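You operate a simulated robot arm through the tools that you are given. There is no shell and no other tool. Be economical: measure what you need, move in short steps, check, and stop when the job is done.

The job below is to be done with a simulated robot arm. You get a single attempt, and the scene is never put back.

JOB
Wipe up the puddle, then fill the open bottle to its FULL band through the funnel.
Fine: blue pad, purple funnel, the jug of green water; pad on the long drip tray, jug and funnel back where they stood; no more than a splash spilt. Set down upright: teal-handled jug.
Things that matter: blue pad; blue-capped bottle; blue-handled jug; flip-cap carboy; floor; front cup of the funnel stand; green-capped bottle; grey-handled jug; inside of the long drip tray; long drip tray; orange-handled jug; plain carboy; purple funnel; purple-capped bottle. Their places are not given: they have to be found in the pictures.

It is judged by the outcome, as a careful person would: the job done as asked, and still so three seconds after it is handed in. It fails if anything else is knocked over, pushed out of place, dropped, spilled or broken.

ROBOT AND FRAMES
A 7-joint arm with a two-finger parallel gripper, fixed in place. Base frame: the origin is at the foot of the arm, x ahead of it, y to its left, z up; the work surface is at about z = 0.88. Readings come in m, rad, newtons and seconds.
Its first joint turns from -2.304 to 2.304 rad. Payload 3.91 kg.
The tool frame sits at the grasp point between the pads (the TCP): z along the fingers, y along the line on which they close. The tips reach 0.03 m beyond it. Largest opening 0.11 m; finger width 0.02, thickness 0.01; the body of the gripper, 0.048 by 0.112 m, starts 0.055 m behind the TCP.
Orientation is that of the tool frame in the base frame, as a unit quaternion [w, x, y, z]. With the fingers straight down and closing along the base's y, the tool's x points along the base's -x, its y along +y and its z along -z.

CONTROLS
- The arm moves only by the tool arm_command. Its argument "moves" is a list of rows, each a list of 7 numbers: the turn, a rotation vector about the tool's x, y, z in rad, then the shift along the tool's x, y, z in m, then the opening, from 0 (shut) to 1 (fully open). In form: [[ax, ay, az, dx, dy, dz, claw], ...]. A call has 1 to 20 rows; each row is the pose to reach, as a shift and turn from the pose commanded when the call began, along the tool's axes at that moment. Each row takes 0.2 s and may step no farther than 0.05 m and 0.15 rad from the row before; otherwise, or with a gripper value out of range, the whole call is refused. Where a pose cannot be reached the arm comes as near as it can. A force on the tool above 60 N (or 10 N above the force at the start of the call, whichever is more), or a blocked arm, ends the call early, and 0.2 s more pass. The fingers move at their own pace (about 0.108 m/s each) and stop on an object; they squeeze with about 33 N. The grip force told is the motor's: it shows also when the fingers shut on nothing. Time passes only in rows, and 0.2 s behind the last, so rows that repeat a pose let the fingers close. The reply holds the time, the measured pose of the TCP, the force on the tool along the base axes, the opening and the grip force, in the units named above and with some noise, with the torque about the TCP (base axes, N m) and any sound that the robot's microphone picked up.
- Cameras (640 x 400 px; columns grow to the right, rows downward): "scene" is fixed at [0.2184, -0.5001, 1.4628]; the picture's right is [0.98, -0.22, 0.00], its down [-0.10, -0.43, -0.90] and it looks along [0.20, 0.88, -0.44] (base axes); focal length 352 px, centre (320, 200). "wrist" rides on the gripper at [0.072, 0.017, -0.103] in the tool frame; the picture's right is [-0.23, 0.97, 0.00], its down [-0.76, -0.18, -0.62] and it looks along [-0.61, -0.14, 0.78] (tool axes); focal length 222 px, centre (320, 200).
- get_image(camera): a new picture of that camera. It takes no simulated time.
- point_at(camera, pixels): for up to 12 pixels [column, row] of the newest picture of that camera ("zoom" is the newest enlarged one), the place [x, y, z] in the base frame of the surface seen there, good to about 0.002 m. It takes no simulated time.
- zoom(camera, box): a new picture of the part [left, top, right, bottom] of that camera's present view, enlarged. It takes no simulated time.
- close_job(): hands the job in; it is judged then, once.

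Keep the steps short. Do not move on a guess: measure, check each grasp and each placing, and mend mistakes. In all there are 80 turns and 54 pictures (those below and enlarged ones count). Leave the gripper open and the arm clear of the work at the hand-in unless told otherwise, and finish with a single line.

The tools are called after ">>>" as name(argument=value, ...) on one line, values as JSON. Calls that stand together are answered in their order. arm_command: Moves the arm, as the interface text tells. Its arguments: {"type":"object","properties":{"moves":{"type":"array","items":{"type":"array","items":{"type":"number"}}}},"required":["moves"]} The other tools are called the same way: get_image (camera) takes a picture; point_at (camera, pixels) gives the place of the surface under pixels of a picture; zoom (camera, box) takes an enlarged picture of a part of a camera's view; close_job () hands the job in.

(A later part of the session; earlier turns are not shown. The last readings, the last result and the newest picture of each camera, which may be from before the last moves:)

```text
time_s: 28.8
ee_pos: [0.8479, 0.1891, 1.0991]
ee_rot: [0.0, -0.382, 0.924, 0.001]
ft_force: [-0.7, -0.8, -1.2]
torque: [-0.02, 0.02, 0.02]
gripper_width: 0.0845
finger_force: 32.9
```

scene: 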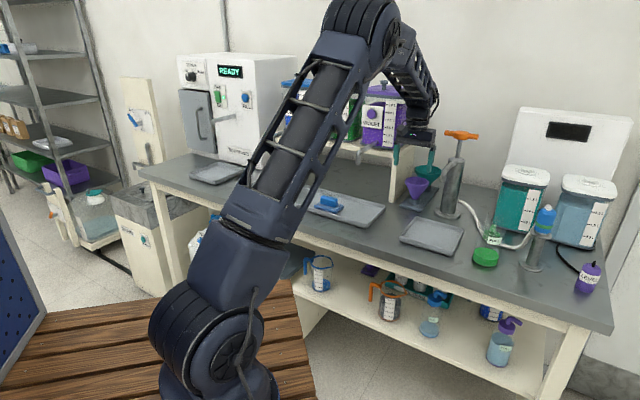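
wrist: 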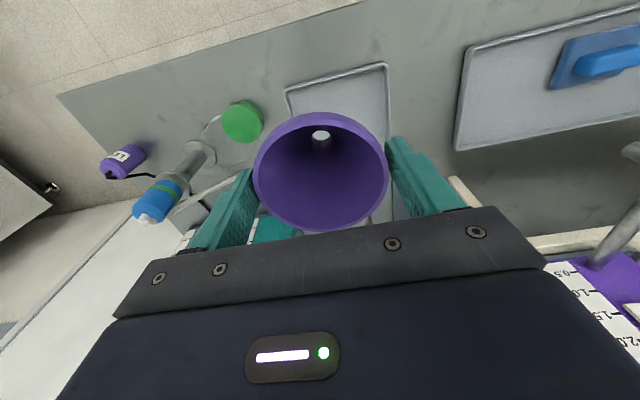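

Still free at 1.099. I continue in finer steps.

>>> arm_command(moves=[[0, 0, 0, 0, 0, 0.002, 0], [0, 0, 0, 0, 0, 0.004, 0], [0, 0, 0, 0, 0, 0.006, 0], [0, 0, 0, 0, 0, 0.008, 0]])

```text
time_s: 29.9
ee_pos: [0.8479, 0.1879, 1.0963]
ee_rot: [0.005, -0.381, 0.924, 0.0]
ft_force: [-2.8, -1.9, 17.7]
torque: [-0.02, 0.14, -0.03]
gripper_width: 0.0842
finger_force: 32.8
stopped in row 4: the force on the tool passed its limit at 62 N (the readings are from after the stop); the commanded pose is now the measured one
```

Firm contact at 1.096, so the cone is seated. I relieve the press slightly and check the picture.

>>> arm_command(moves=[[0, 0.0, 0, 0, 0, -0.001, 0]])

>>> zoom(camera="scene", box=[450, 170, 550, 270])

```text
time_s: 30.3
ee_pos: [0.848, 0.189, 1.0964]
ee_rot: [0.003, -0.382, 0.924, 0.0]
ft_force: [-2.0, -1.0, 14.8]
torque: [-0.08, 0.07, 0.0]
gripper_width: 0.0843
finger_force: 32.7
```

```text
4.00 times, centred on (500, 220) of scene
```

zoom: 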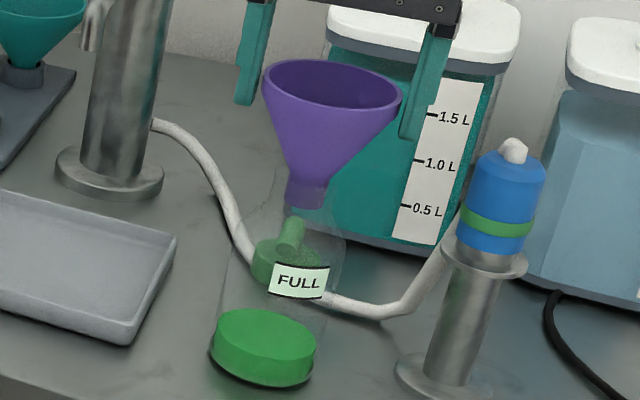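

The funnel is seated upright with its stem in the neck. I relieve a bit more, release, and rise straight up.

>>> arm_command(moves=[[0, 0, 0, 0, 0, -0.001, 0], [0, 0, 0, 0, 0, -0.001, 0.9], [0, 0, 0, 0, 0, -0.001, 0.9], [0, 0, 0, 0, 0, -0.02, 0.9], [0, 0, 0, 0, 0, -0.05, 0.9], [0, 0, 0, 0, 0, -0.09, 0.9]])

>>> zoom(camera="scene", box=[450, 170, 550, 270])

>>> point_at(camera="zoom", pixels=[[264, 80], [402, 100], [330, 115], [340, 62], [270, 97], [370, 113], [305, 200], [390, 82], [290, 63]])

```text
time_s: 31.7
ee_pos: [0.8491, 0.1875, 1.185]
ee_rot: [0.003, -0.381, 0.924, 0.0]
ft_force: [0.2, -0.3, -0.7]
torque: [0.01, 0.05, 0.01]
gripper_width: 0.099
finger_force: 0.1
```

```text
4.00 times, centred on (500, 220) of scene
```

zoom: 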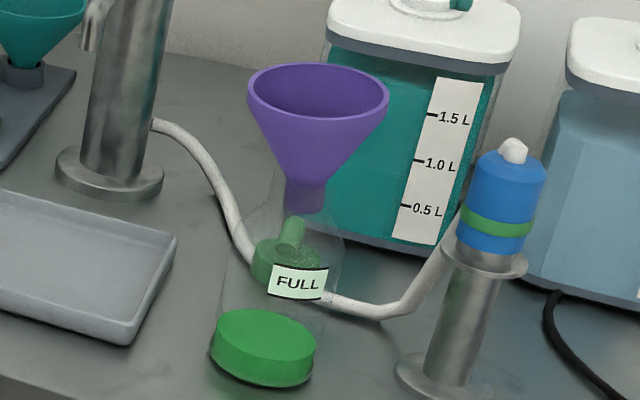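

```text
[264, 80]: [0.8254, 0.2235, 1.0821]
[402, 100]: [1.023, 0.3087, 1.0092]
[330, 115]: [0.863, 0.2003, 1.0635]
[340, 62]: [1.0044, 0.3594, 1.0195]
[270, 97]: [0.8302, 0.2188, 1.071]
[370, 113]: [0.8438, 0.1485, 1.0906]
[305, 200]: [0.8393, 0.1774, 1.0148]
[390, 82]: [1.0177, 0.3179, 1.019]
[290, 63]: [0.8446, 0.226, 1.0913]
```

The funnel settled slightly and now leans a little. I measure its rim for the pour.

>>> point_at(camera="zoom", pixels=[[250, 90], [387, 95], [315, 122], [318, 65], [270, 111], [365, 118], [370, 75], [268, 71], [310, 95], [298, 195], [318, 205], [290, 200]])

```text
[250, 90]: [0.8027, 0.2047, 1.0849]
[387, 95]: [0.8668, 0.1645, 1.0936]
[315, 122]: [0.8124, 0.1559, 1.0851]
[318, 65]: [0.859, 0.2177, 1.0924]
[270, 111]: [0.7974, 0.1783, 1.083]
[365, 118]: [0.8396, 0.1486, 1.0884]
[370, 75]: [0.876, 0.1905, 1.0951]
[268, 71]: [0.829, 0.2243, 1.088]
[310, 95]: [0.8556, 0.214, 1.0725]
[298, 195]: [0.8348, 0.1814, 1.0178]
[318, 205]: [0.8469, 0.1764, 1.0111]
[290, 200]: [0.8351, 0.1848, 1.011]
```

The rim centre is (0.836, 0.186, 1.089), leaning about 8°, which is usable. Next is the jug. I travel back along the front and turn the gripper 90° so it can close across the jug's handle.

>>> arm_command(moves=[[0, 0, 0.131, 0.01, 0.04, -0.01, 0.9], [0, 0, 0.262, 0.02, 0.08, -0.01, 0.9], [0, 0, 0.393, 0.03, 0.12, -0.01, 0.9], [0, 0, 0.524, 0.04, 0.16, -0.01, 0.9], [0, 0, 0.655, 0.05, 0.2, -0.01, 0.9], [0, 0, 0.786, 0.06, 0.24, -0.01, 0.8], [0, 0, 0.917, 0.07, 0.28, -0.01, 0.7], [0, 0, 1.048, 0.08, 0.32, -0.01, 0.6], [0, 0, 1.179, 0.09, 0.36, -0.01, 0.5], [0, 0, 1.31, 0.1, 0.4, -0.01, 0.5], [0, 0, 1.441, 0.105, 0.44, -0.01, 0.5], [0, 0, 1.571, 0.11, 0.48, -0.01, 0.5]])

>>> get_image(camera="wrist")

>>> get_image(camera="scene")

```text
time_s: 34.3
ee_pos: [0.4328, 0.4501, 1.194]
ee_rot: [0.001, 0.385, 0.923, 0.002]
ft_force: [0.7, -1.1, -0.5]
torque: [0.02, 0.01, 0.0]
gripper_width: 0.0549
finger_force: 0.1
```

```text
20 pictures are left
```

wrist: 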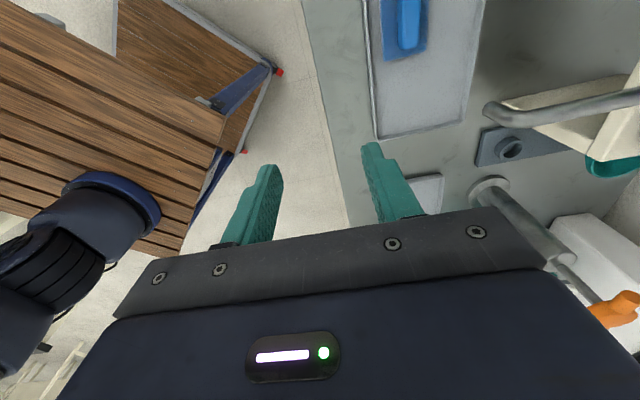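

```text
19 pictures are left
```

scene: 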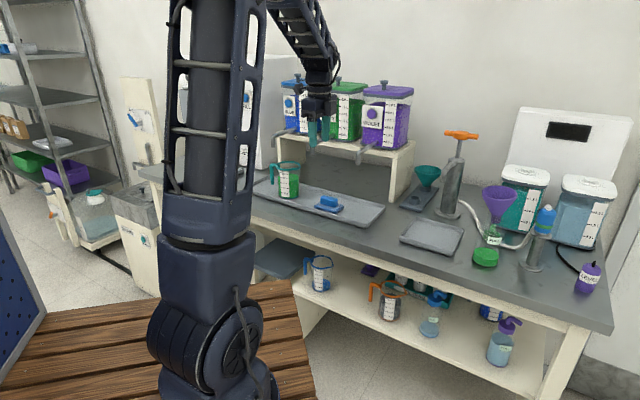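

I measure the blue tap over the jug handle and the nearby shelf parts.

>>> point_at(camera="scene", pixels=[[272, 137], [273, 133], [282, 131], [292, 129], [283, 145], [276, 164], [284, 166], [281, 172], [281, 184], [298, 166], [290, 162], [290, 175]])

>>> zoom(camera="scene", box=[255, 115, 325, 205])

```text
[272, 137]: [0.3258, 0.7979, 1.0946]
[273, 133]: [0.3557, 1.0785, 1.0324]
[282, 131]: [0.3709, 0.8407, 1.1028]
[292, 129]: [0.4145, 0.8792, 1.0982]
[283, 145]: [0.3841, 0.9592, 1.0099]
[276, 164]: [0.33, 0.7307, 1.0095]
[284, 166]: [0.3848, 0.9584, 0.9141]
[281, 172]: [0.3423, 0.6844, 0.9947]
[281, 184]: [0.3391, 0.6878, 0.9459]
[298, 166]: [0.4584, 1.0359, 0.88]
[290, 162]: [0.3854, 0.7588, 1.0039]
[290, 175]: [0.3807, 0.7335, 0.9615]
```

```text
4.44 times, centred on (290, 160) of scene
```

zoom: 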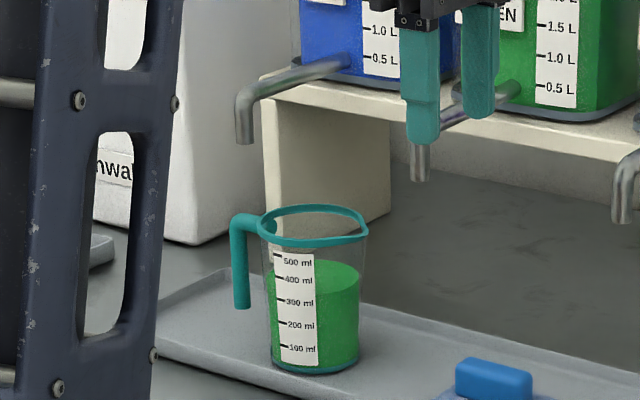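

The blue tap's tip is at u = −0.334, v = 0.795, z ≈ 1.07, nearly above the handle. So I'll grip with the tool leaned 38° and take the jug out frontwards. I stage to the left front and check the white box position.

>>> point_at(camera="scene", pixels=[[262, 169], [266, 160], [255, 150], [260, 130], [243, 182], [245, 175]])

>>> arm_command(moves=[[0, -0.0663, 0, 0.0428, 0.0036, 0.0, 0.5], [0, -0.1326, 0, 0.0856, 0.0072, 0.0, 0.5], [0, -0.1989, 0, 0.1284, 0.0108, 0.0, 0.5], [0, -0.2652, 0, 0.1712, 0.0144, 0.0, 0.5], [0, -0.3315, 0, 0.214, 0.018, 0.0, 0.5], [0, -0.3978, 0, 0.2568, 0.0216, 0.01, 0.5], [0, -0.4641, 0, 0.2996, 0.0252, 0.03, 0.5], [0, -0.5304, 0, 0.3424, 0.0288, 0.05, 0.5], [0, -0.5967, 0, 0.3852, 0.0324, 0.07, 0.5], [0, -0.663, 0, 0.428, 0.036, 0.09, 0.5]])

>>> get_image(camera="wrist")

```text
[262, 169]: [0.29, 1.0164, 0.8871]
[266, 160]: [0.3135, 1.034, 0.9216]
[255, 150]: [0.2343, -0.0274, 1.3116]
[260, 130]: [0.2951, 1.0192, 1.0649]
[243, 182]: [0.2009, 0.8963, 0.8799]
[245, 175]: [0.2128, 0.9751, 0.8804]
```

```text
time_s: 36.5
ee_pos: [0.1563, 0.7801, 1.1041]
ee_rot: [0.303, 0.364, 0.872, -0.121]
ft_force: [0.5, -0.7, 1.7]
torque: [0.11, 0.12, -0.04]
gripper_width: 0.055
finger_force: 0.1
```

```text
17 pictures are left
```

wrist: 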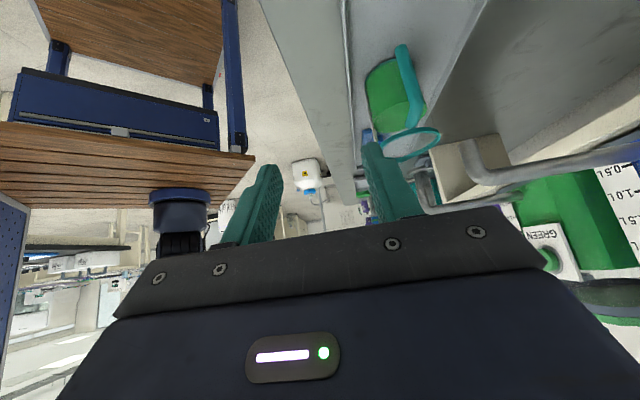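

I measure the handle bar and rim from here.

>>> point_at(camera="wrist", pixels=[[401, 50], [403, 65], [407, 80], [411, 95], [415, 110], [412, 122], [385, 145], [438, 135], [410, 155], [405, 135], [395, 70], [470, 150]])

>>> zoom(camera="wrist", box=[340, 30, 500, 180])

```text
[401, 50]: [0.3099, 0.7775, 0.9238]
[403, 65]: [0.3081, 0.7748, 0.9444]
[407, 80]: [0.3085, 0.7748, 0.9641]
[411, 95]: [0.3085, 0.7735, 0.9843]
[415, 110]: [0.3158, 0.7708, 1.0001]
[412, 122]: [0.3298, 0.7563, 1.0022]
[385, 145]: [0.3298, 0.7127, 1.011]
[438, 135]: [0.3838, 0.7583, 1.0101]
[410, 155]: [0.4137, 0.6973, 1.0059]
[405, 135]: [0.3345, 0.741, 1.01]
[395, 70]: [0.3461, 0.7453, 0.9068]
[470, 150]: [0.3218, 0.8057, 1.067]
```

```text
2.67 times, centred on (420, 105) of wrist
```

zoom: 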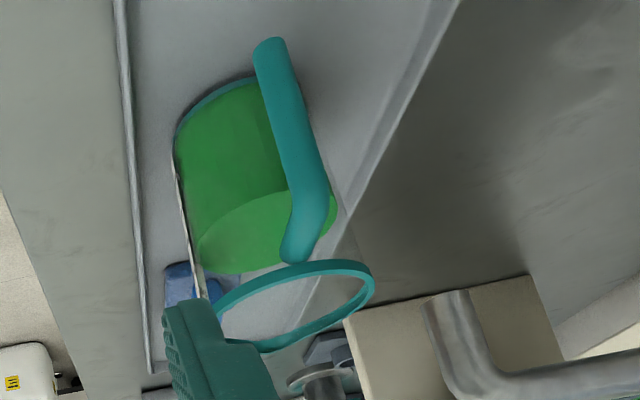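

The bar axis is at (0.316, 0.774). I move to the pre-grasp point 8 cm back along the tool axis.

>>> arm_command(moves=[[0, 0, 0, 0, 0.04, 0, 0.5], [0, 0, 0, 0, 0.08, 0, 0.5], [0, 0, 0, 0, 0.1084, 0.01, 0.5], [0, 0, 0, -0.002, 0.1084, 0.05, 0.5], [0, 0, 0, -0.0037, 0.1084, 0.085, 0.5], [0, 0, 0, -0.0037, 0.1084, 0.1057, 0.5], [0, 0, 0, -0.0037, 0.1084, 0.1057, 0.5]])

>>> get_image(camera="wrist")

```text
time_s: 38.1
ee_pos: [0.2818, 0.8082, 1.0223]
ee_rot: [0.302, 0.364, 0.873, -0.123]
ft_force: [0.3, 0.0, 0.3]
torque: [-0.01, 0.02, -0.03]
gripper_width: 0.0549
finger_force: 0.0
out of reach, approached as far as the arm can: row 3
```

```text
15 pictures are left
```

wrist: 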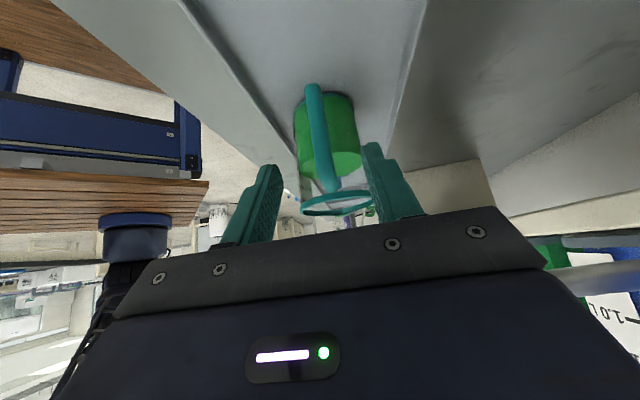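

The bar is centred between the fingers. I advance 8 cm along the tool and close.

>>> arm_command(moves=[[0, 0, 0, 0, 0, 0.03, 0.5], [0, 0, 0, 0, 0, 0.06, 0.5], [0, 0, 0, 0, 0, 0.079, 0.5], [0, 0, 0, 0, 0, 0.079, 0], [0, 0, 0, 0, 0, 0.079, 0], [0, 0, 0, 0, 0, 0.079, 0]])

```text
time_s: 39.5
ee_pos: [0.3152, 0.7746, 0.9607]
ee_rot: [0.302, 0.363, 0.873, -0.122]
ft_force: [0.2, -1.5, 0.5]
torque: [-0.23, 0.11, -0.03]
gripper_width: 0.0146
finger_force: 32.9
```

The bar is gripped at 0.0146 m. I test-lift by 8 mm.

>>> arm_command(moves=[[0, 0, 0, -0.0025, 0, -0.0032, 0], [0, 0, 0, -0.0049, 0, -0.0063, 0], [0, 0, 0, -0.0049, 0, -0.0063, 0]])

>>> zoom(camera="scene", box=[255, 115, 325, 205])

```text
time_s: 40.3
ee_pos: [0.3154, 0.7735, 0.9691]
ee_rot: [0.303, 0.363, 0.873, -0.123]
ft_force: [0.0, 0.2, -4.2]
torque: [0.18, 0.19, 0.02]
gripper_width: 0.0149
finger_force: 33.5
```

```text
4.44 times, centred on (290, 160) of scene
```

zoom: 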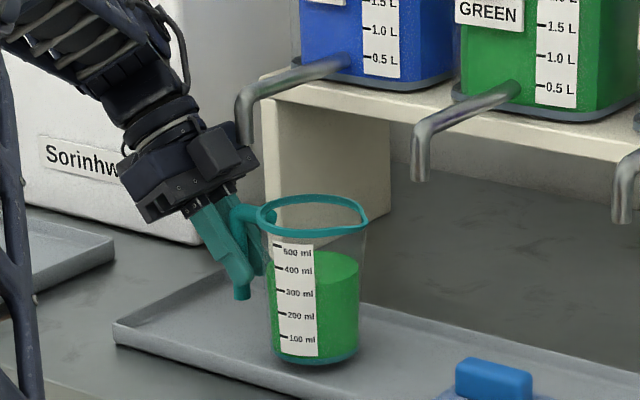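

The jug is up, upright, 4.2 N on the tool. A dark box on the hand looks close to the blue tap, so I measure that gap before moving.

>>> point_at(camera="zoom", pixels=[[215, 150], [235, 140], [255, 165], [205, 128], [246, 138], [238, 110], [248, 150], [230, 175]])

```text
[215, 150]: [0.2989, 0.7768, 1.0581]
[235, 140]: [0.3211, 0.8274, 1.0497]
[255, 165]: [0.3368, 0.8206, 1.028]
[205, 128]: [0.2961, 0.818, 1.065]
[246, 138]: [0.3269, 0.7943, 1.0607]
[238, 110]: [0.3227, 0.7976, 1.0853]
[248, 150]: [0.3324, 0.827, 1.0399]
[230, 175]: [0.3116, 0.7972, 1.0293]
```

That box is about 1 cm below the tap tip. I shift the jug left 3.5 cm within the tray, then lift 2 cm, then bring it out to the front.

>>> arm_command(moves=[[0, 0, 0, 0.009, 0, -0.007, 0], [0, 0, 0, 0.018, 0, -0.014, 0], [0, 0, 0, 0.0276, 0, -0.0216, 0], [0, 0, 0, 0.0214, 0, -0.0295, 0], [0, 0, 0, 0.0153, 0, -0.0374, 0], [0, 0, 0, 0.0153, -0.02, -0.0374, 0], [0, 0, 0, 0.0153, -0.045, -0.0374, 0], [0, 0, 0, 0.0153, -0.07, -0.0374, 0], [0, 0, 0, 0.0153, -0.095, -0.0374, 0], [0, 0, 0, 0.0153, -0.12, -0.0374, 0], [0, 0, 0, 0.0153, -0.14, -0.0374, 0]])

>>> get_image(camera="scene")

```text
time_s: 42.7
ee_pos: [0.1913, 0.6994, 0.9889]
ee_rot: [0.303, 0.363, 0.872, -0.123]
ft_force: [-0.1, 0.0, -4.5]
torque: [0.14, 0.18, -0.02]
gripper_width: 0.0147
finger_force: 32.4
```

```text
13 pictures are left
```

scene: 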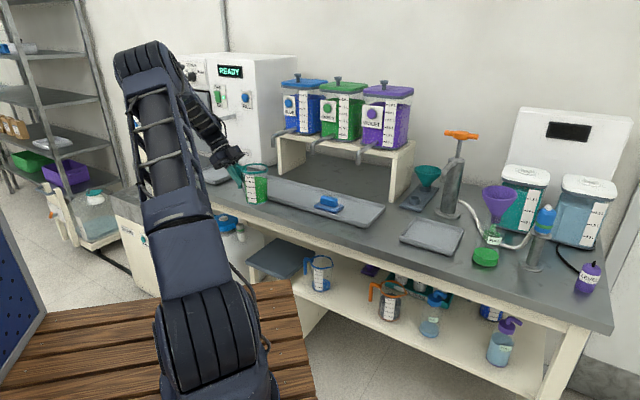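

The jug is in front of the taps, upright and steady. I carry it smoothly along the front toward the bottle, rising to TCP z ≈ 1.20.

>>> arm_command(moves=[[0, 0, 0, -0.0061, 0, 0.0021, 0], [0, 0, 0, -0.0183, 0, 0.0063, 0], [0, 0, 0, -0.0397, 0, 0.0137, 0], [0, 0, 0, -0.0671, 0, 0.0231, 0], [0, 0, 0, -0.1007, 0, 0.0347, 0], [0, 0, 0, -0.1342, 0, 0.0463, 0], [0, 0, 0, -0.1708, 0, 0.0589, 0], [0, 0, 0, -0.2074, 0, 0.0715, 0], [0, 0, 0, -0.244, 0, 0.0841, 0], [0, 0, 0, -0.2806, 0, 0.0967, 0], [0, 0, 0, -0.3172, 0, 0.1094, 0], [0, 0, 0, -0.3538, 0, 0.122, 0], [0, 0, 0, -0.3904, 0, 0.1346, 0], [0, 0, 0, -0.427, 0, 0.1472, 0], [0, 0, 0, -0.4636, 0, 0.1598, 0], [0, 0, 0, -0.5002, 0, 0.1724, 0], [0, 0, 0, -0.5368, 0, 0.1851, 0], [0, 0, 0, -0.5673, 0, 0.1956, 0], [0, 0, 0, -0.5917, 0, 0.204, 0], [0, 0, 0, -0.61, 0, 0.2103, 0]])

>>> zoom(camera="scene", box=[400, 90, 560, 280])

```text
time_s: 46.9
ee_pos: [0.6203, 0.2664, 1.1986]
ee_rot: [0.302, 0.363, 0.873, -0.123]
ft_force: [-0.2, 0.0, -4.7]
torque: [0.17, 0.2, 0.02]
gripper_width: 0.0145
finger_force: 32.9
```

```text
2.11 times, centred on (480, 185) of scene
```

zoom: 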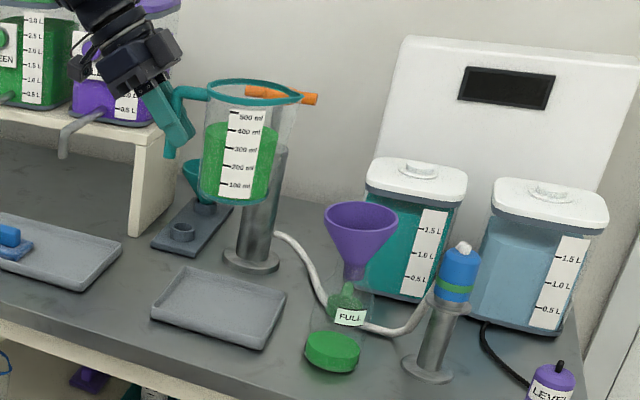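

The jug is upright with no spill. I measure the lip to know its offset from the TCP, and recheck the funnel rim.

>>> point_at(camera="zoom", pixels=[[302, 97], [299, 98], [296, 95], [206, 92], [250, 106], [178, 95], [170, 157], [252, 198], [327, 215], [396, 218], [358, 232], [363, 204]])

```text
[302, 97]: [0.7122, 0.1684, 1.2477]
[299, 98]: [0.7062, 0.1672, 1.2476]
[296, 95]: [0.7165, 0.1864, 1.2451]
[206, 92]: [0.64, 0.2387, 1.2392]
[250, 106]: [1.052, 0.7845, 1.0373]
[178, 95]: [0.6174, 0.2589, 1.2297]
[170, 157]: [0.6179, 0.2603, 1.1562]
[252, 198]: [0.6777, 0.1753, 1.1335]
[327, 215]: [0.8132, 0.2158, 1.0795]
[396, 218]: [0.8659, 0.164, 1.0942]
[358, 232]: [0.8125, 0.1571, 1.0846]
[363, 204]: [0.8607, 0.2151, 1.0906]
```

The lip offset from the TCP is (0.134, 0.049). I move over to the funnel's side while tilting to 30°, still below the pouring angle.

>>> arm_command(moves=[[0, 0.03, 0, -0.0021, 0.005, 0.0019, 0], [0, 0.08, 0, -0.0063, 0.015, 0.0057, 0], [0, 0.13, 0, -0.0105, 0.025, 0.0095, 0], [0, 0.18, 0, -0.0147, 0.035, 0.0133, 0], [0, 0.23, 0, -0.0189, 0.045, 0.0171, 0], [0, 0.28, 0, -0.0231, 0.055, 0.0209, 0], [0, 0.33, 0, -0.0273, 0.065, 0.0246, 0], [0, 0.38, 0, -0.0314, 0.075, 0.0284, 0], [0, 0.43, 0, -0.0356, 0.085, 0.0322, 0], [0, 0.48, 0, -0.0398, 0.095, 0.036, 0], [0, 0.51, 0, -0.0415, 0.099, 0.0375, 0], [0, 0.5236, 0, -0.0419, 0.1, 0.0379, 0]])

>>> zoom(camera="scene", box=[430, 120, 550, 270])

>>> point_at(camera="zoom", pixels=[[300, 120], [310, 110], [305, 115]])

```text
time_s: 49.5
ee_pos: [0.7312, 0.2988, 1.1969]
ee_rot: [0.066, 0.383, 0.921, -0.024]
ft_force: [-0.5, -0.6, -4.6]
torque: [0.07, 0.11, 0.03]
gripper_width: 0.0147
finger_force: 32.7
```

```text
2.67 times, centred on (490, 195) of scene
```

zoom: 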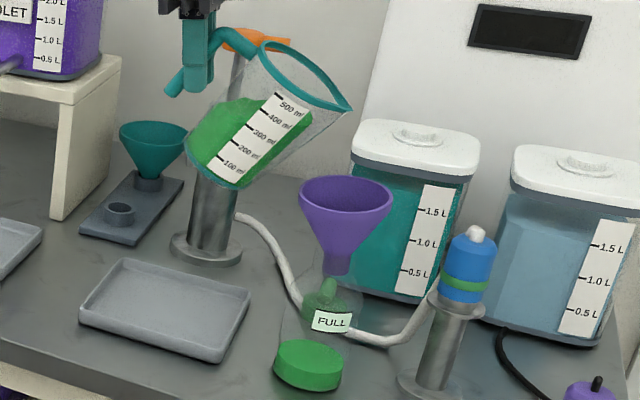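

```text
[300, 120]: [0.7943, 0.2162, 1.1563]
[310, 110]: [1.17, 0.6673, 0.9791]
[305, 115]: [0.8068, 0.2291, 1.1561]
```

I measure the lip in this view before lowering.

>>> point_at(camera="zoom", pixels=[[351, 110], [349, 109], [345, 106], [262, 46], [300, 180], [392, 190], [345, 208]])

```text
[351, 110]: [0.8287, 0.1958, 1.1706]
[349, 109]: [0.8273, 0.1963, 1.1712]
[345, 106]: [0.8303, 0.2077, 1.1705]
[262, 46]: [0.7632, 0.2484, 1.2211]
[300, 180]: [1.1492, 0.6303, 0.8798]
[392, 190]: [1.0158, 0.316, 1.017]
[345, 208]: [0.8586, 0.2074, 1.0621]
```

The lip is exactly where predicted (u = 0.4475, v = 0.724). I lower 3 cm, then tilt about the lip to 38° and 44° and hold, listening and watching.

>>> arm_command(moves=[[0, 0, 0, 0.002, 0, 0.015, 0], [0, 0, 0, 0.0042, 0, 0.0297, 0], [0, 0.05, 0, 0.0016, 0, 0.0231, 0], [0, 0.1, 0, -0.0011, 0, 0.0165, 0], [0, 0.1396, 0, -0.0032, 0, 0.0113, 0], [0, 0.175, 0, -0.0056, 0, 0.0069, 0], [0, 0.21, 0, -0.008, 0, 0.0025, 0], [0, 0.244, 0, -0.0104, 0, -0.0018, 0], [0, 0.244, 0, -0.0104, 0, -0.0018, 0], [0, 0.244, 0, -0.0104, 0, -0.0018, 0], [0, 0.244, 0, -0.0104, 0, -0.0018, 0]])

>>> zoom(camera="scene", box=[430, 120, 550, 270])

```text
time_s: 51.9
ee_pos: [0.7386, 0.2909, 1.1992]
ee_rot: [-0.047, 0.383, 0.922, 0.023]
ft_force: [-0.1, 0.1, -4.1]
torque: [0.07, 0.04, 0.01]
gripper_width: 0.015
finger_force: 33.4
```

```text
2.67 times, centred on (490, 195) of scene
```

zoom: 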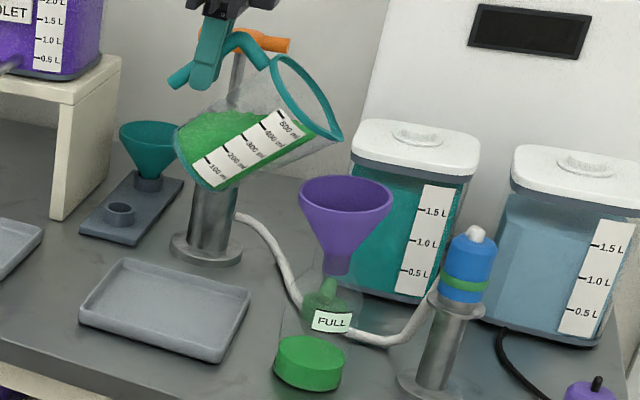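

Nothing has poured yet at 44°, with the water near the lip. I tilt to 48° and hold.

>>> arm_command(moves=[[0, 0.035, 0, -0.0017, 0, -0.0047, 0], [0, 0.07, 0, -0.0033, 0, -0.0094, 0], [0, 0.07, 0, -0.0033, 0, -0.0094, 0], [0, 0.07, 0, -0.0033, 0, -0.0094, 0], [0, 0.07, 0, -0.0033, 0, -0.0094, 0], [0, 0.07, 0, -0.0033, 0, -0.0094, 0]])

```text
time_s: 53.3
ee_pos: [0.7412, 0.2868, 1.2075]
ee_rot: [-0.079, 0.382, 0.92, 0.036]
ft_force: [-0.2, -0.6, -3.5]
torque: [0.06, 0.06, -0.02]
gripper_width: 0.0147
finger_force: 33.2
```

The weight now reads 3.5 N, so some has likely poured. I look.

>>> zoom(camera="scene", box=[440, 130, 540, 260])

```text
3.08 times, centred on (490, 195) of scene
```

zoom: 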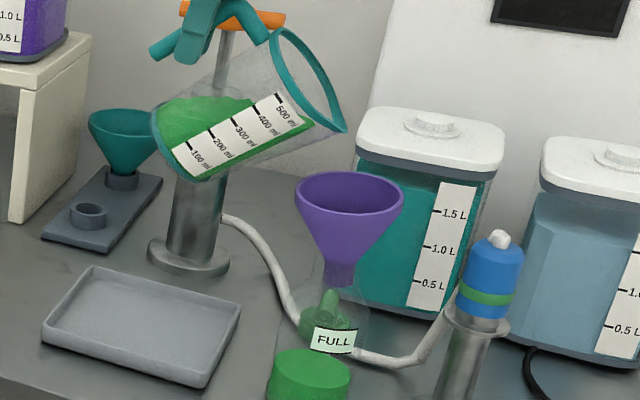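

>>> point_at(camera="zoom", pixels=[[305, 362], [300, 370], [280, 365], [310, 385], [330, 375], [230, 110], [200, 120], [330, 110]])

```text
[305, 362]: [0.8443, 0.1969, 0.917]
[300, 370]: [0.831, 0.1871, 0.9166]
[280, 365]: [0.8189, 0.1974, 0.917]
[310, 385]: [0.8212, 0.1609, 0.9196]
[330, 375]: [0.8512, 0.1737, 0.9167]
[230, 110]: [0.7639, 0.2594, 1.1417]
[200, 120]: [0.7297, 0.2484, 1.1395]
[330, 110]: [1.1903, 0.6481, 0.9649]
```

The level rose from 0.9035 to 0.917 and the stream lands in the funnel. I need about 0.96, so I tilt slowly to 54° and hold.

>>> arm_command(moves=[[0, 0.026, 0, -0.0014, 0, -0.0035, 0], [0, 0.052, 0, -0.0027, 0, -0.007, 0], [0, 0.078, 0, -0.0041, 0, -0.0105, 0], [0, 0.1047, 0, -0.0054, 0, -0.0139, 0], [0, 0.1047, 0, -0.0054, 0, -0.0139, 0], [0, 0.1047, 0, -0.0054, 0, -0.0139, 0], [0, 0.1047, 0, -0.0054, 0, -0.0139, 0], [0, 0.1047, 0, -0.0054, 0, -0.0139, 0], [0, 0.1047, 0, -0.0054, 0, -0.0139, 0]])

>>> zoom(camera="scene", box=[440, 130, 540, 260])

>>> point_at(camera="zoom", pixels=[[305, 345], [310, 335], [290, 345], [310, 385], [330, 360], [315, 325], [300, 355], [350, 130]])

```text
time_s: 55.3
ee_pos: [0.7454, 0.2819, 1.2205]
ee_rot: [-0.127, 0.38, 0.915, 0.055]
ft_force: [-0.8, -0.1, -3.0]
torque: [0.06, 0.04, -0.03]
gripper_width: 0.0146
finger_force: 33.2
```

```text
3.08 times, centred on (490, 195) of scene
```

zoom: 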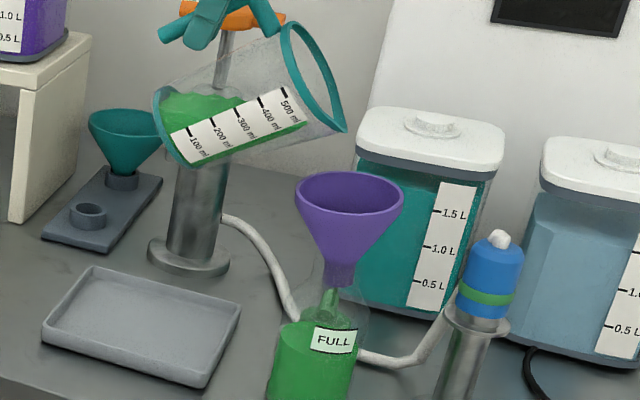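

```text
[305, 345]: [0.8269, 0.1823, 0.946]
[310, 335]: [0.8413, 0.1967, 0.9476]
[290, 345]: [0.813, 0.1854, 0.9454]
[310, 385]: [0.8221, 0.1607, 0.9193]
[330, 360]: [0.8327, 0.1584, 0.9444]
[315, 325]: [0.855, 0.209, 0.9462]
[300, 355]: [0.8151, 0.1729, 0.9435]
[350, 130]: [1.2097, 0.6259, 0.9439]
```

The level is 0.946, the bottom of the FULL band. I add a bit more, tilting 3° further, to aim for mid-band at about 0.961.

>>> arm_command(moves=[[0, 0.026, 0, -0.0012, 0, -0.0036, 0], [0, 0.0524, 0, -0.0024, 0, -0.0071, 0], [0, 0.0524, 0, -0.0024, 0, -0.0071, 0], [0, 0.0524, 0, -0.0024, 0, -0.0071, 0], [0, 0.0524, 0, -0.0024, 0, -0.0071, 0], [0, 0.0524, 0, -0.0024, 0, -0.0071, 0], [0, 0.0524, 0, -0.0024, 0, -0.0071, 0]])

>>> zoom(camera="scene", box=[460, 190, 520, 270])

>>> point_at(camera="zoom", pixels=[[310, 180], [300, 200], [330, 195], [290, 190], [320, 170], [300, 220], [340, 230]])

```text
time_s: 56.9
ee_pos: [0.7503, 0.2786, 1.2274]
ee_rot: [-0.151, 0.378, 0.911, 0.066]
ft_force: [0.3, -1.0, -2.8]
torque: [0.05, 0.06, 0.0]
gripper_width: 0.0145
finger_force: 33.1
```

```text
5.00 times, centred on (490, 230) of scene
```

zoom: 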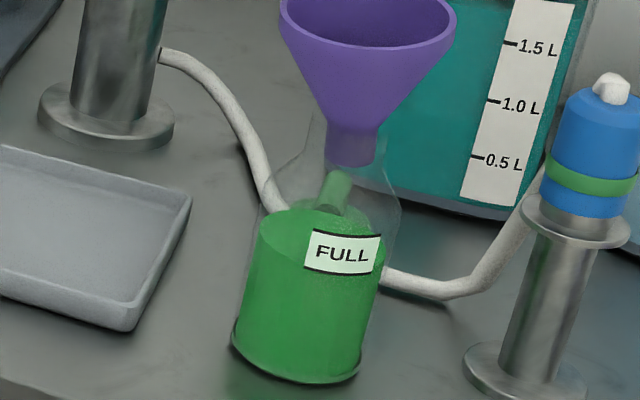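

```text
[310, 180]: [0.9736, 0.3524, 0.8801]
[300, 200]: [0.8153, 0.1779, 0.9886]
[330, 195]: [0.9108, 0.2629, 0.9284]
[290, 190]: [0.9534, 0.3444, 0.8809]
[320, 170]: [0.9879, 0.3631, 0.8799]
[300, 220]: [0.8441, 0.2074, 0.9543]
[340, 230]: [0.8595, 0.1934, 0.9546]
```

The level is 0.9545, inside the band. I add about 2° more for mid-band, hold, then tilt back and raise slightly.

>>> arm_command(moves=[[0, 0.035, 0, -0.0017, 0, -0.0047, 0], [0, 0.035, 0, -0.0017, 0, -0.0047, 0], [0, 0.035, 0, -0.0017, 0, -0.0047, 0], [0, 0.035, 0, -0.0017, 0, -0.0047, 0], [0, 0.035, 0, -0.0017, 0, -0.0047, 0], [0, -0.06, 0, 0.002, 0, 0.008, 0], [0, -0.157, 0, 0.0052, 0, 0.0218, 0], [0, -0.25, 0, 0.0095, 0, 0.0248, 0], [0, -0.3316, 0, 0.0134, 0, 0.0277, 0], [0, -0.3316, 0, 0.0134, 0, 0.0277, 0], [0, -0.3316, 0, 0.0134, 0, 0.0277, 0]])

>>> zoom(camera="scene", box=[440, 130, 540, 260])

>>> point_at(camera="zoom", pixels=[[310, 325], [305, 330], [320, 322], [335, 326], [300, 335], [296, 330], [318, 316]])

```text
time_s: 59.3
ee_pos: [0.7342, 0.2943, 1.205]
ee_rot: [0.002, 0.383, 0.924, 0.002]
ft_force: [0.3, -0.3, -1.8]
torque: [0.06, 0.05, 0.06]
gripper_width: 0.0144
finger_force: 33.1
```

```text
3.08 times, centred on (490, 195) of scene
```

zoom: 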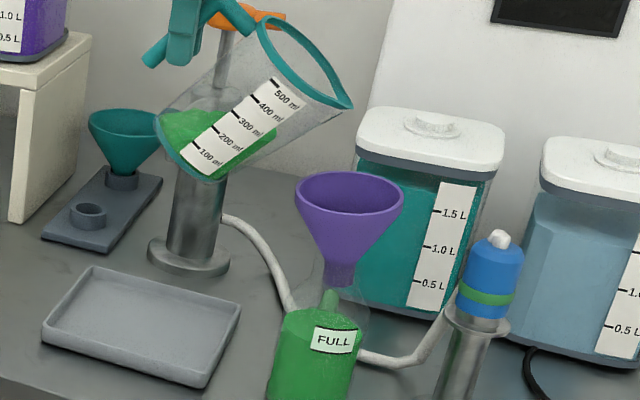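

```text
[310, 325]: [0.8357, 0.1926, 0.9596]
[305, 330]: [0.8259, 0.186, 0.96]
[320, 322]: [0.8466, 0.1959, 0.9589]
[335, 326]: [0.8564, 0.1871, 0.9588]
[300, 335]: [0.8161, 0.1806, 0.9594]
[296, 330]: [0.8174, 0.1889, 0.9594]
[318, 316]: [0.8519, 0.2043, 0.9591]
```

The level is 0.9594, mid-band, and the bench is dry. I right the jug while backing away from the funnel.

>>> arm_command(moves=[[0, -0.03, 0, 0.003, -0.002, -0.003, 0], [0, -0.1, 0, 0.01, -0.01, -0.005, 0], [0, -0.17, 0, 0.017, -0.02, -0.005, 0], [0, -0.24, 0, 0.024, -0.032, -0.005, 0], [0, -0.31, 0, 0.031, -0.044, -0.005, 0], [0, -0.38, 0, 0.038, -0.056, -0.005, 0], [0, -0.45, 0, 0.045, -0.068, -0.005, 0], [0, -0.52, 0, 0.052, -0.08, -0.005, 0], [0, -0.58, 0, 0.057, -0.09, -0.005, 0], [0, -0.63, 0, 0.06, -0.097, -0.005, 0], [0, -0.663, 0, 0.061, -0.1, -0.005, 0]])

```text
time_s: 61.7
ee_pos: [0.6193, 0.2671, 1.2101]
ee_rot: [0.302, 0.364, 0.872, -0.124]
ft_force: [-0.3, -0.2, -2.6]
torque: [0.11, 0.13, -0.04]
gripper_width: 0.0145
finger_force: 33.2
```

The jug is upright again at 2.6 N. I carry it back along the same front path.

>>> arm_command(moves=[[0, 0, 0, 0.0062, 0, -0.002, 0], [0, 0, 0, 0.0185, 0, -0.006, 0], [0, 0, 0, 0.04, 0, -0.013, 0], [0, 0, 0, 0.0677, 0, -0.022, 0], [0, 0, 0, 0.1016, 0, -0.0331, 0], [0, 0, 0, 0.1354, 0.001, -0.0441, 0], [0, 0, 0, 0.1724, 0.001, -0.0561, 0], [0, 0, 0, 0.2093, 0.001, -0.0681, 0], [0, 0, 0, 0.2462, 0.001, -0.0802, 0], [0, 0, 0, 0.2832, 0.002, -0.0922, 0], [0, 0, 0, 0.3201, 0.002, -0.1042, 0], [0, 0, 0, 0.357, 0.002, -0.1162, 0], [0, 0, 0, 0.394, 0.002, -0.1283, 0], [0, 0, 0, 0.4309, 0.002, -0.1403, 0], [0, 0, 0, 0.4679, 0.003, -0.1523, 0], [0, 0, 0, 0.5048, 0.003, -0.1643, 0], [0, 0, 0, 0.5417, 0.003, -0.1764, 0], [0, 0, 0, 0.5725, 0.003, -0.1864, 0], [0, 0, 0, 0.5971, 0.003, -0.1944, 0], [0, 0, 0, 0.6156, 0.003, -0.2004, 0]])

```text
time_s: 65.9
ee_pos: [0.1954, 0.7007, 0.9877]
ee_rot: [0.303, 0.363, 0.873, -0.122]
ft_force: [0.6, -0.6, -2.8]
torque: [0.11, 0.13, -0.02]
gripper_width: 0.0147
finger_force: 32.6
```

I bring it back over the tray at the same clearance, lower to 8 mm above the floor, then shift right 3.2 cm to the original spot.

>>> arm_command(moves=[[0, 0, 0, 0, 0.025, 0, 0], [0, 0, 0, 0, 0.055, 0, 0], [0, 0, 0, 0, 0.085, 0, 0], [0, 0, 0, 0, 0.115, 0, 0], [0, 0, 0, 0, 0.137, 0, 0], [0, 0, 0, 0, 0.137, 0, 0], [0, 0, 0, 0.006, 0.137, 0.0075, 0], [0, 0, 0, 0.0117, 0.137, 0.015, 0], [0, 0, 0, 0.003, 0.137, 0.022, 0], [0, 0, 0, -0.006, 0.137, 0.029, 0], [0, 0, 0, -0.0138, 0.137, 0.035, 0], [0, 0, 0, -0.0138, 0.137, 0.035, 0]])

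```text
time_s: 68.5
ee_pos: [0.3152, 0.7759, 0.969]
ee_rot: [0.302, 0.364, 0.872, -0.124]
ft_force: [-0.4, 0.9, -2.8]
torque: [0.11, 0.11, -0.03]
gripper_width: 0.0146
finger_force: 33.2
```

I lower the last 8 mm gently.

>>> arm_command(moves=[[0, 0, 0, 0.0025, 0, 0.0032, 0], [0, 0, 0, 0.004, 0, 0.005, 0], [0, 0, 0, 0.0047, 0, 0.006, 0], [0, 0, 0, 0.0053, 0, 0.0068, 0]])

>>> zoom(camera="scene", box=[255, 115, 325, 205])

>>> point_at(camera="zoom", pixels=[[315, 371], [280, 360], [355, 358], [315, 380], [310, 242], [320, 207], [366, 232], [235, 290]])

```text
time_s: 69.5
ee_pos: [0.3156, 0.7744, 0.9604]
ee_rot: [0.303, 0.364, 0.872, -0.123]
ft_force: [0.2, 0.3, 7.8]
torque: [-0.83, -0.53, 0.06]
gripper_width: 0.0145
finger_force: 32.9
```

```text
4.44 times, centred on (290, 160) of scene
```

zoom: 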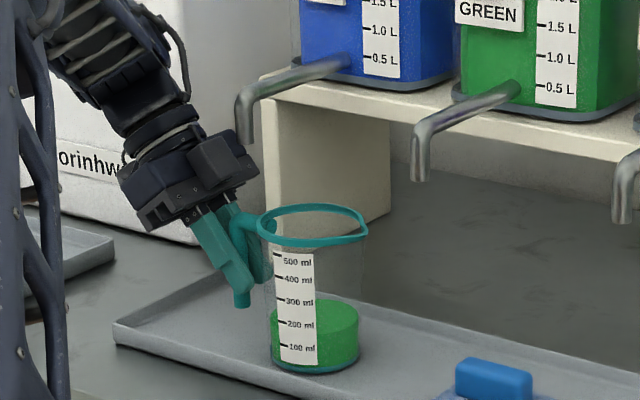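

```text
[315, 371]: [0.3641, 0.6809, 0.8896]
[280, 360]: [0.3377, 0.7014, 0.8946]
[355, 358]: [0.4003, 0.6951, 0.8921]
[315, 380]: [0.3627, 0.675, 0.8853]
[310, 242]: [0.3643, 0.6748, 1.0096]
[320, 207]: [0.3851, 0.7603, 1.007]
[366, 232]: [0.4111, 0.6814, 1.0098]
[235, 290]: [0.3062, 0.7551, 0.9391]
```

The jug is back; its lip is at (0.411, 0.681), as at first. I relieve, open, and retreat along the approach line.

>>> arm_command(moves=[[0, 0, 0, -0.0005, 0, -0.0007, 0], [0, 0, 0, -0.0005, 0, -0.0007, 0.5], [0, 0, 0, -0.0005, 0, -0.0007, 0.5], [0, 0, 0, -0.0005, 0, -0.0007, 0.5], [0, 0, 0, 0, 0, -0.03, 0.5], [0, 0, 0, 0, 0, -0.06, 0.5], [0, 0, 0, 0, 0, -0.079, 0.5], [0, 0, 0, 0.0015, 0, -0.12, 0.5], [0, 0, 0, 0.003, 0, -0.15, 0.5], [0, 0, 0, 0.0037, -0.03, -0.175, 0.5], [0, 0, 0, 0.0037, -0.07, -0.1847, 0.5], [0, 0, 0, 0.0037, -0.1084, -0.1847, 0.5]])

```text
time_s: 72.1
ee_pos: [0.1544, 0.7814, 1.1015]
ee_rot: [0.303, 0.364, 0.872, -0.123]
ft_force: [0.9, -0.4, -0.5]
torque: [-0.04, 0.04, -0.02]
gripper_width: 0.0549
finger_force: 0.1
```

The jug is released. I return along the front with the tool pointing down.

>>> arm_command(moves=[[0, 0.0663, 0, -0.0397, -0.0037, 0.0193, 0.5], [0, 0.1326, 0, -0.0794, -0.0075, 0.0385, 0.5], [0, 0.1989, 0, -0.119, -0.0112, 0.0578, 0.5], [0, 0.2652, 0, -0.1587, -0.015, 0.0771, 0.5], [0, 0.3315, 0, -0.1984, -0.0187, 0.0964, 0.5], [0, 0.3978, 0, -0.2381, -0.0224, 0.1156, 0.5], [0, 0.4641, 0, -0.2778, -0.0262, 0.1349, 0.5], [0, 0.5304, 0, -0.3174, -0.0299, 0.1542, 0.5], [0, 0.5967, 0, -0.3571, -0.0337, 0.1734, 0.5], [0, 0.663, 0, -0.3968, -0.0374, 0.1927, 0.5]])

>>> arm_command(moves=[[0, 0, -0.071, -0.0429, 0.0089, 0, 0.6], [0, 0, -0.143, -0.0858, 0.0179, 0, 0.7], [0, 0, -0.214, -0.1287, 0.0268, 0, 0.8], [0, 0, -0.285, -0.1716, 0.0358, 0, 0.9], [0, 0, -0.357, -0.2145, 0.0447, 0, 0.93], [0, 0, -0.428, -0.2575, 0.0537, 0, 0.93], [0, 0, -0.5, -0.3004, 0.0626, 0, 0.93], [0, 0, -0.571, -0.3433, 0.0716, 0, 0.93], [0, 0, -0.642, -0.3862, 0.0805, 0, 0.93], [0, 0, -0.714, -0.4291, 0.0895, 0, 0.93], [0, 0, -0.785, -0.472, 0.0984, 0, 0.93], [0, 0, -0.785, -0.472, 0.0984, 0, 0.93]])

>>> get_image(camera="wrist")

```text
time_s: 74.3
ee_pos: [0.4322, 0.4493, 1.1965]
ee_rot: [0.002, 0.383, 0.924, 0.002]
ft_force: [0.3, 0.9, 0.4]
torque: [-0.04, -0.04, 0.0]
gripper_width: 0.055
finger_force: 0.1
```

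```text
time_s: 76.9
ee_pos: [0.8358, 0.1832, 1.197]
ee_rot: [0.002, 0.001, 1.0, 0.002]
ft_force: [0.2, 0.2, -0.6]
torque: [0.01, -0.03, -0.01]
gripper_width: 0.1026
finger_force: 0.1
```

```text
4 pictures are left
```

wrist: 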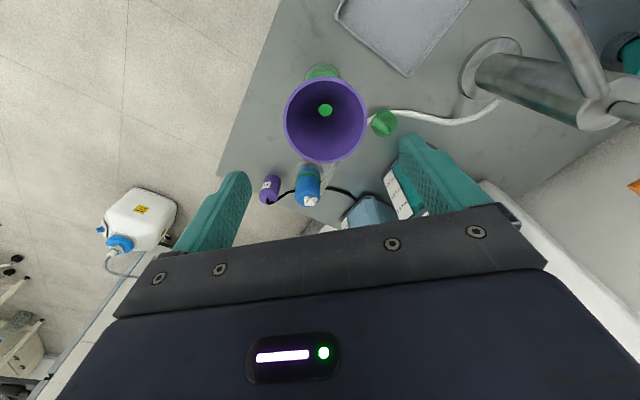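

I'm above the funnel. I measure its rim again for the grasp.

>>> point_at(camera="wrist", pixels=[[286, 122], [364, 118], [325, 82], [328, 160], [299, 93], [354, 148], [352, 90], [300, 149]])

```text
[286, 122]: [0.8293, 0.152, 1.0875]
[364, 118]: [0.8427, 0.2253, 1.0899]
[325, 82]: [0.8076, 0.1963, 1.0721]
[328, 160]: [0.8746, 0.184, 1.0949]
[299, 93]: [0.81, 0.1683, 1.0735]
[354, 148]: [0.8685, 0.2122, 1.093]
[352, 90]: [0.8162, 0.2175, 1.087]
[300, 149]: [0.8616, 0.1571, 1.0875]
```

The rim centre is (0.837, 0.188, 1.089), tilted 0.15 rad toward −x. I lean the tool to match, lower, and close.

>>> arm_command(moves=[[0, -0.075, 0, 0, 0.0048, 0.02, 0.93], [0, -0.15, 0, 0, 0.0048, 0.045, 0.93], [0, -0.15, 0, 0, 0.0048, 0.075, 0.93], [0, -0.15, 0, 0, 0.0048, 0.095, 0.93], [0, -0.15, 0, 0, 0.0048, 0.1025, 0.93], [0, -0.15, 0, 0, 0.0048, 0.1025, 0.5], [0, -0.15, 0, 0, 0.0048, 0.1025, 0], [0, -0.15, 0, 0, 0.0048, 0.1025, 0]])

```text
time_s: 78.7
ee_pos: [0.8366, 0.1889, 1.0959]
ee_rot: [0.077, 0.001, 0.997, 0.002]
ft_force: [0.1, -0.8, -0.1]
torque: [-0.05, 0.04, 0.01]
gripper_width: 0.0769
finger_force: 32.6
```

It is held at 0.077 m. I draw the funnel out along its own axis, then straighten it.

>>> arm_command(moves=[[0, 0, 0, 0, 0, -0.008, 0], [0, 0, 0, 0, 0, -0.018, 0], [0, 0, 0, 0, 0, -0.03, 0], [0, 0, 0, 0, 0, -0.05, 0], [0, 0, 0, 0, 0, -0.08, 0], [0, 0.075, 0, -0.005, 0, -0.09, 0], [0, 0.15, 0, -0.01, 0, -0.1, 0], [0, 0.15, 0, -0.01, 0, -0.1, 0], [0, 0.15, 0, -0.01, 0, -0.1, 0], [0, 0.15, 0, -0.01, 0, -0.1, 0]])

>>> zoom(camera="scene", box=[440, 120, 550, 275])

>>> point_at(camera="zoom", pixels=[[330, 180], [340, 195], [350, 200], [360, 195], [345, 185], [300, 305], [310, 300], [320, 110], [350, 120], [400, 105]])

```text
time_s: 80.9
ee_pos: [0.8294, 0.1877, 1.1956]
ee_rot: [0.003, 0.0, 1.0, 0.002]
ft_force: [1.3, -0.2, -0.6]
torque: [0.0, -0.03, 0.02]
gripper_width: 0.0764
finger_force: 33.0
```

```text
2.58 times, centred on (495, 198) of scene
```

zoom: 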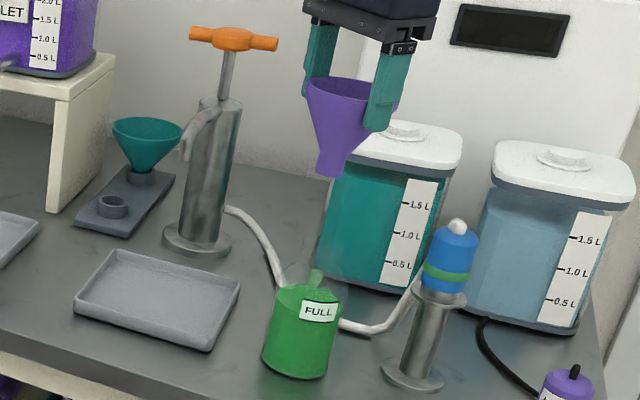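

```text
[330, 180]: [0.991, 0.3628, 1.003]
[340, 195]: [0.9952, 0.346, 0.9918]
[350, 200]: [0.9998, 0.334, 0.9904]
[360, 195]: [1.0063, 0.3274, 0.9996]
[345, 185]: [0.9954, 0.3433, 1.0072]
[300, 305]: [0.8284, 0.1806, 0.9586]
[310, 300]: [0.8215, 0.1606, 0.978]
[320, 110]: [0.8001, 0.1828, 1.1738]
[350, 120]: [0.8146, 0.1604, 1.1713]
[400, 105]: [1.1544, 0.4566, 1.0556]
```

The funnel is out and upright, and the bottle stands unmoved at level 0.959. I measure the stem tip's offset from the TCP.

>>> point_at(camera="zoom", pixels=[[318, 170], [322, 173], [330, 176], [338, 174], [342, 170], [326, 170], [334, 170], [308, 85], [330, 100]])

```text
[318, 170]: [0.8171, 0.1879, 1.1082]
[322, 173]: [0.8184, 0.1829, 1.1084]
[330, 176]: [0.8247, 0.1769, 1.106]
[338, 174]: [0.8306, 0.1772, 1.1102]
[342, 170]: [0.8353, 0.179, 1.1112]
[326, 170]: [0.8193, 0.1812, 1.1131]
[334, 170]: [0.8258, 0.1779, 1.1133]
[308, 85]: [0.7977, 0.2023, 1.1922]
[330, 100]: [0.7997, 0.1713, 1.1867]
```

The stem is on the TCP axis, tip 0.09 below. I carry it back along the front, turning to the earlier yaw.

>>> arm_command(moves=[[0, 0, -0.098, 0.028, 0.019, 0.002, 0], [0, 0, -0.196, 0.055, 0.04, 0.004, 0], [0, 0, -0.294, 0.082, 0.062, 0.008, 0], [0, 0, -0.392, 0.108, 0.085, 0.012, 0], [0, 0, -0.49, 0.134, 0.108, 0.018, 0], [0, 0, -0.588, 0.158, 0.132, 0.024, 0], [0, 0, -0.687, 0.181, 0.156, 0.03, 0], [0, 0, -0.785, 0.2018, 0.179, 0.0356, 0], [0, 0, -0.785, 0.2018, 0.179, 0.0356, 0]])

```text
time_s: 82.9
ee_pos: [0.6286, 0.3679, 1.1584]
ee_rot: [0.003, -0.381, 0.924, 0.0]
ft_force: [0.2, -0.3, -0.7]
torque: [0.0, -0.04, 0.02]
gripper_width: 0.0762
finger_force: 32.7
```

Now in toward the stand, to 10 cm above the seated height.

>>> arm_command(moves=[[0, 0, 0, -0.045, 0, 0.012, 0], [0, 0, 0, -0.09, 0, 0.025, 0], [0, 0, 0, -0.135, 0, 0.038, 0], [0, 0, 0, -0.18, 0, 0.05, 0], [0, 0, 0, -0.22, 0, 0.063, 0], [0, 0, 0, -0.2481, 0.0004, 0.0754, 0], [0, 0, 0, -0.2481, 0.0004, 0.0754, 0]])

>>> zoom(camera="scene", box=[380, 140, 460, 220])

>>> point_at(camera="zoom", pixels=[[290, 225], [284, 222], [297, 227], [304, 226], [311, 222], [270, 320], [310, 318], [290, 330], [290, 312], [290, 338]])

```text
time_s: 84.5
ee_pos: [0.8034, 0.5429, 1.0847]
ee_rot: [0.003, -0.381, 0.925, 0.0]
ft_force: [0.4, 0.8, -0.5]
torque: [0.01, 0.0, -0.02]
gripper_width: 0.0759
finger_force: 33.3
```

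```text
5.00 times, centred on (420, 180) of scene
```

zoom: 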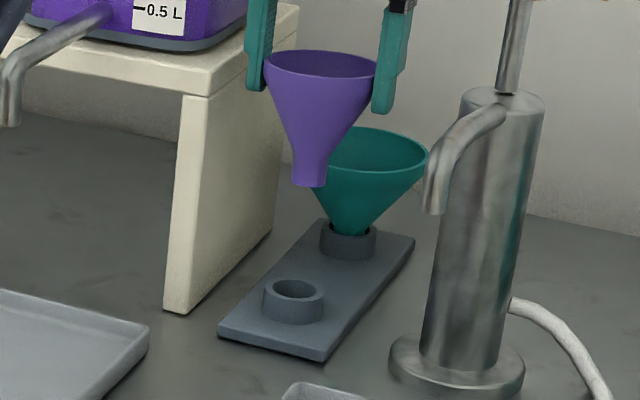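

```text
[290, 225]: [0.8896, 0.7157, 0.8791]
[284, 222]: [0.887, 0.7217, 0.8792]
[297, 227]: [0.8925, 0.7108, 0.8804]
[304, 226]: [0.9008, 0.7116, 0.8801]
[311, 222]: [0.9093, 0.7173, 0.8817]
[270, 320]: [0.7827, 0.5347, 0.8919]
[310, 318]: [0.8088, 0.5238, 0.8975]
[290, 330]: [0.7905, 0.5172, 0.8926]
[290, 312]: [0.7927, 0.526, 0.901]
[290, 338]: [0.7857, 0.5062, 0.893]
```

I measure the stem tip and the cup's rim in this same picture.

>>> point_at(camera="zoom", pixels=[[293, 180], [298, 184], [309, 186], [318, 185], [325, 181], [265, 291], [322, 294], [293, 307], [296, 281], [275, 301], [312, 302], [280, 283]])

```text
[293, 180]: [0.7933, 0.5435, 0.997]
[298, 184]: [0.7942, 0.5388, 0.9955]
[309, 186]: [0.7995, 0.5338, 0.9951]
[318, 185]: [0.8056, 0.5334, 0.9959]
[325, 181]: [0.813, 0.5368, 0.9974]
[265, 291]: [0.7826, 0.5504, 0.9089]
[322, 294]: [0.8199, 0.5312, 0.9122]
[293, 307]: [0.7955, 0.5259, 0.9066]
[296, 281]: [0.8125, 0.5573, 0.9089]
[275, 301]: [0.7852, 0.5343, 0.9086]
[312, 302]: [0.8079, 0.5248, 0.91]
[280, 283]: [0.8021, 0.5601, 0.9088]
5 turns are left
```

The stem is within about 2 mm of the cup axis. I correct that and lower it into the cup.

>>> arm_command(moves=[[0, 0, 0, 0.0018, -0.0008, 0.0, 0], [0, 0, 0, 0.0018, -0.0008, 0.04, 0], [0, 0, 0, 0.0018, -0.0008, 0.07, 0], [0, 0, 0, 0.0018, -0.0008, 0.085, 0], [0, 0, 0, 0.0018, -0.0008, 0.093, 0], [0, 0, 0, 0.0018, -0.0008, 0.097, 0], [0, 0, 0, 0.0018, -0.0008, 0.099, 0], [0, 0, 0, 0.0018, -0.0008, 0.1, 0], [0, 0, 0, 0.0018, -0.0008, 0.101, 0]])

```text
time_s: 86.5
ee_pos: [0.8049, 0.5418, 0.9838]
ee_rot: [0.003, -0.381, 0.924, 0.0]
ft_force: [-0.3, -0.8, -0.4]
torque: [0.01, 0.0, -0.02]
gripper_width: 0.0757
finger_force: 33.0
4 turns are left
```

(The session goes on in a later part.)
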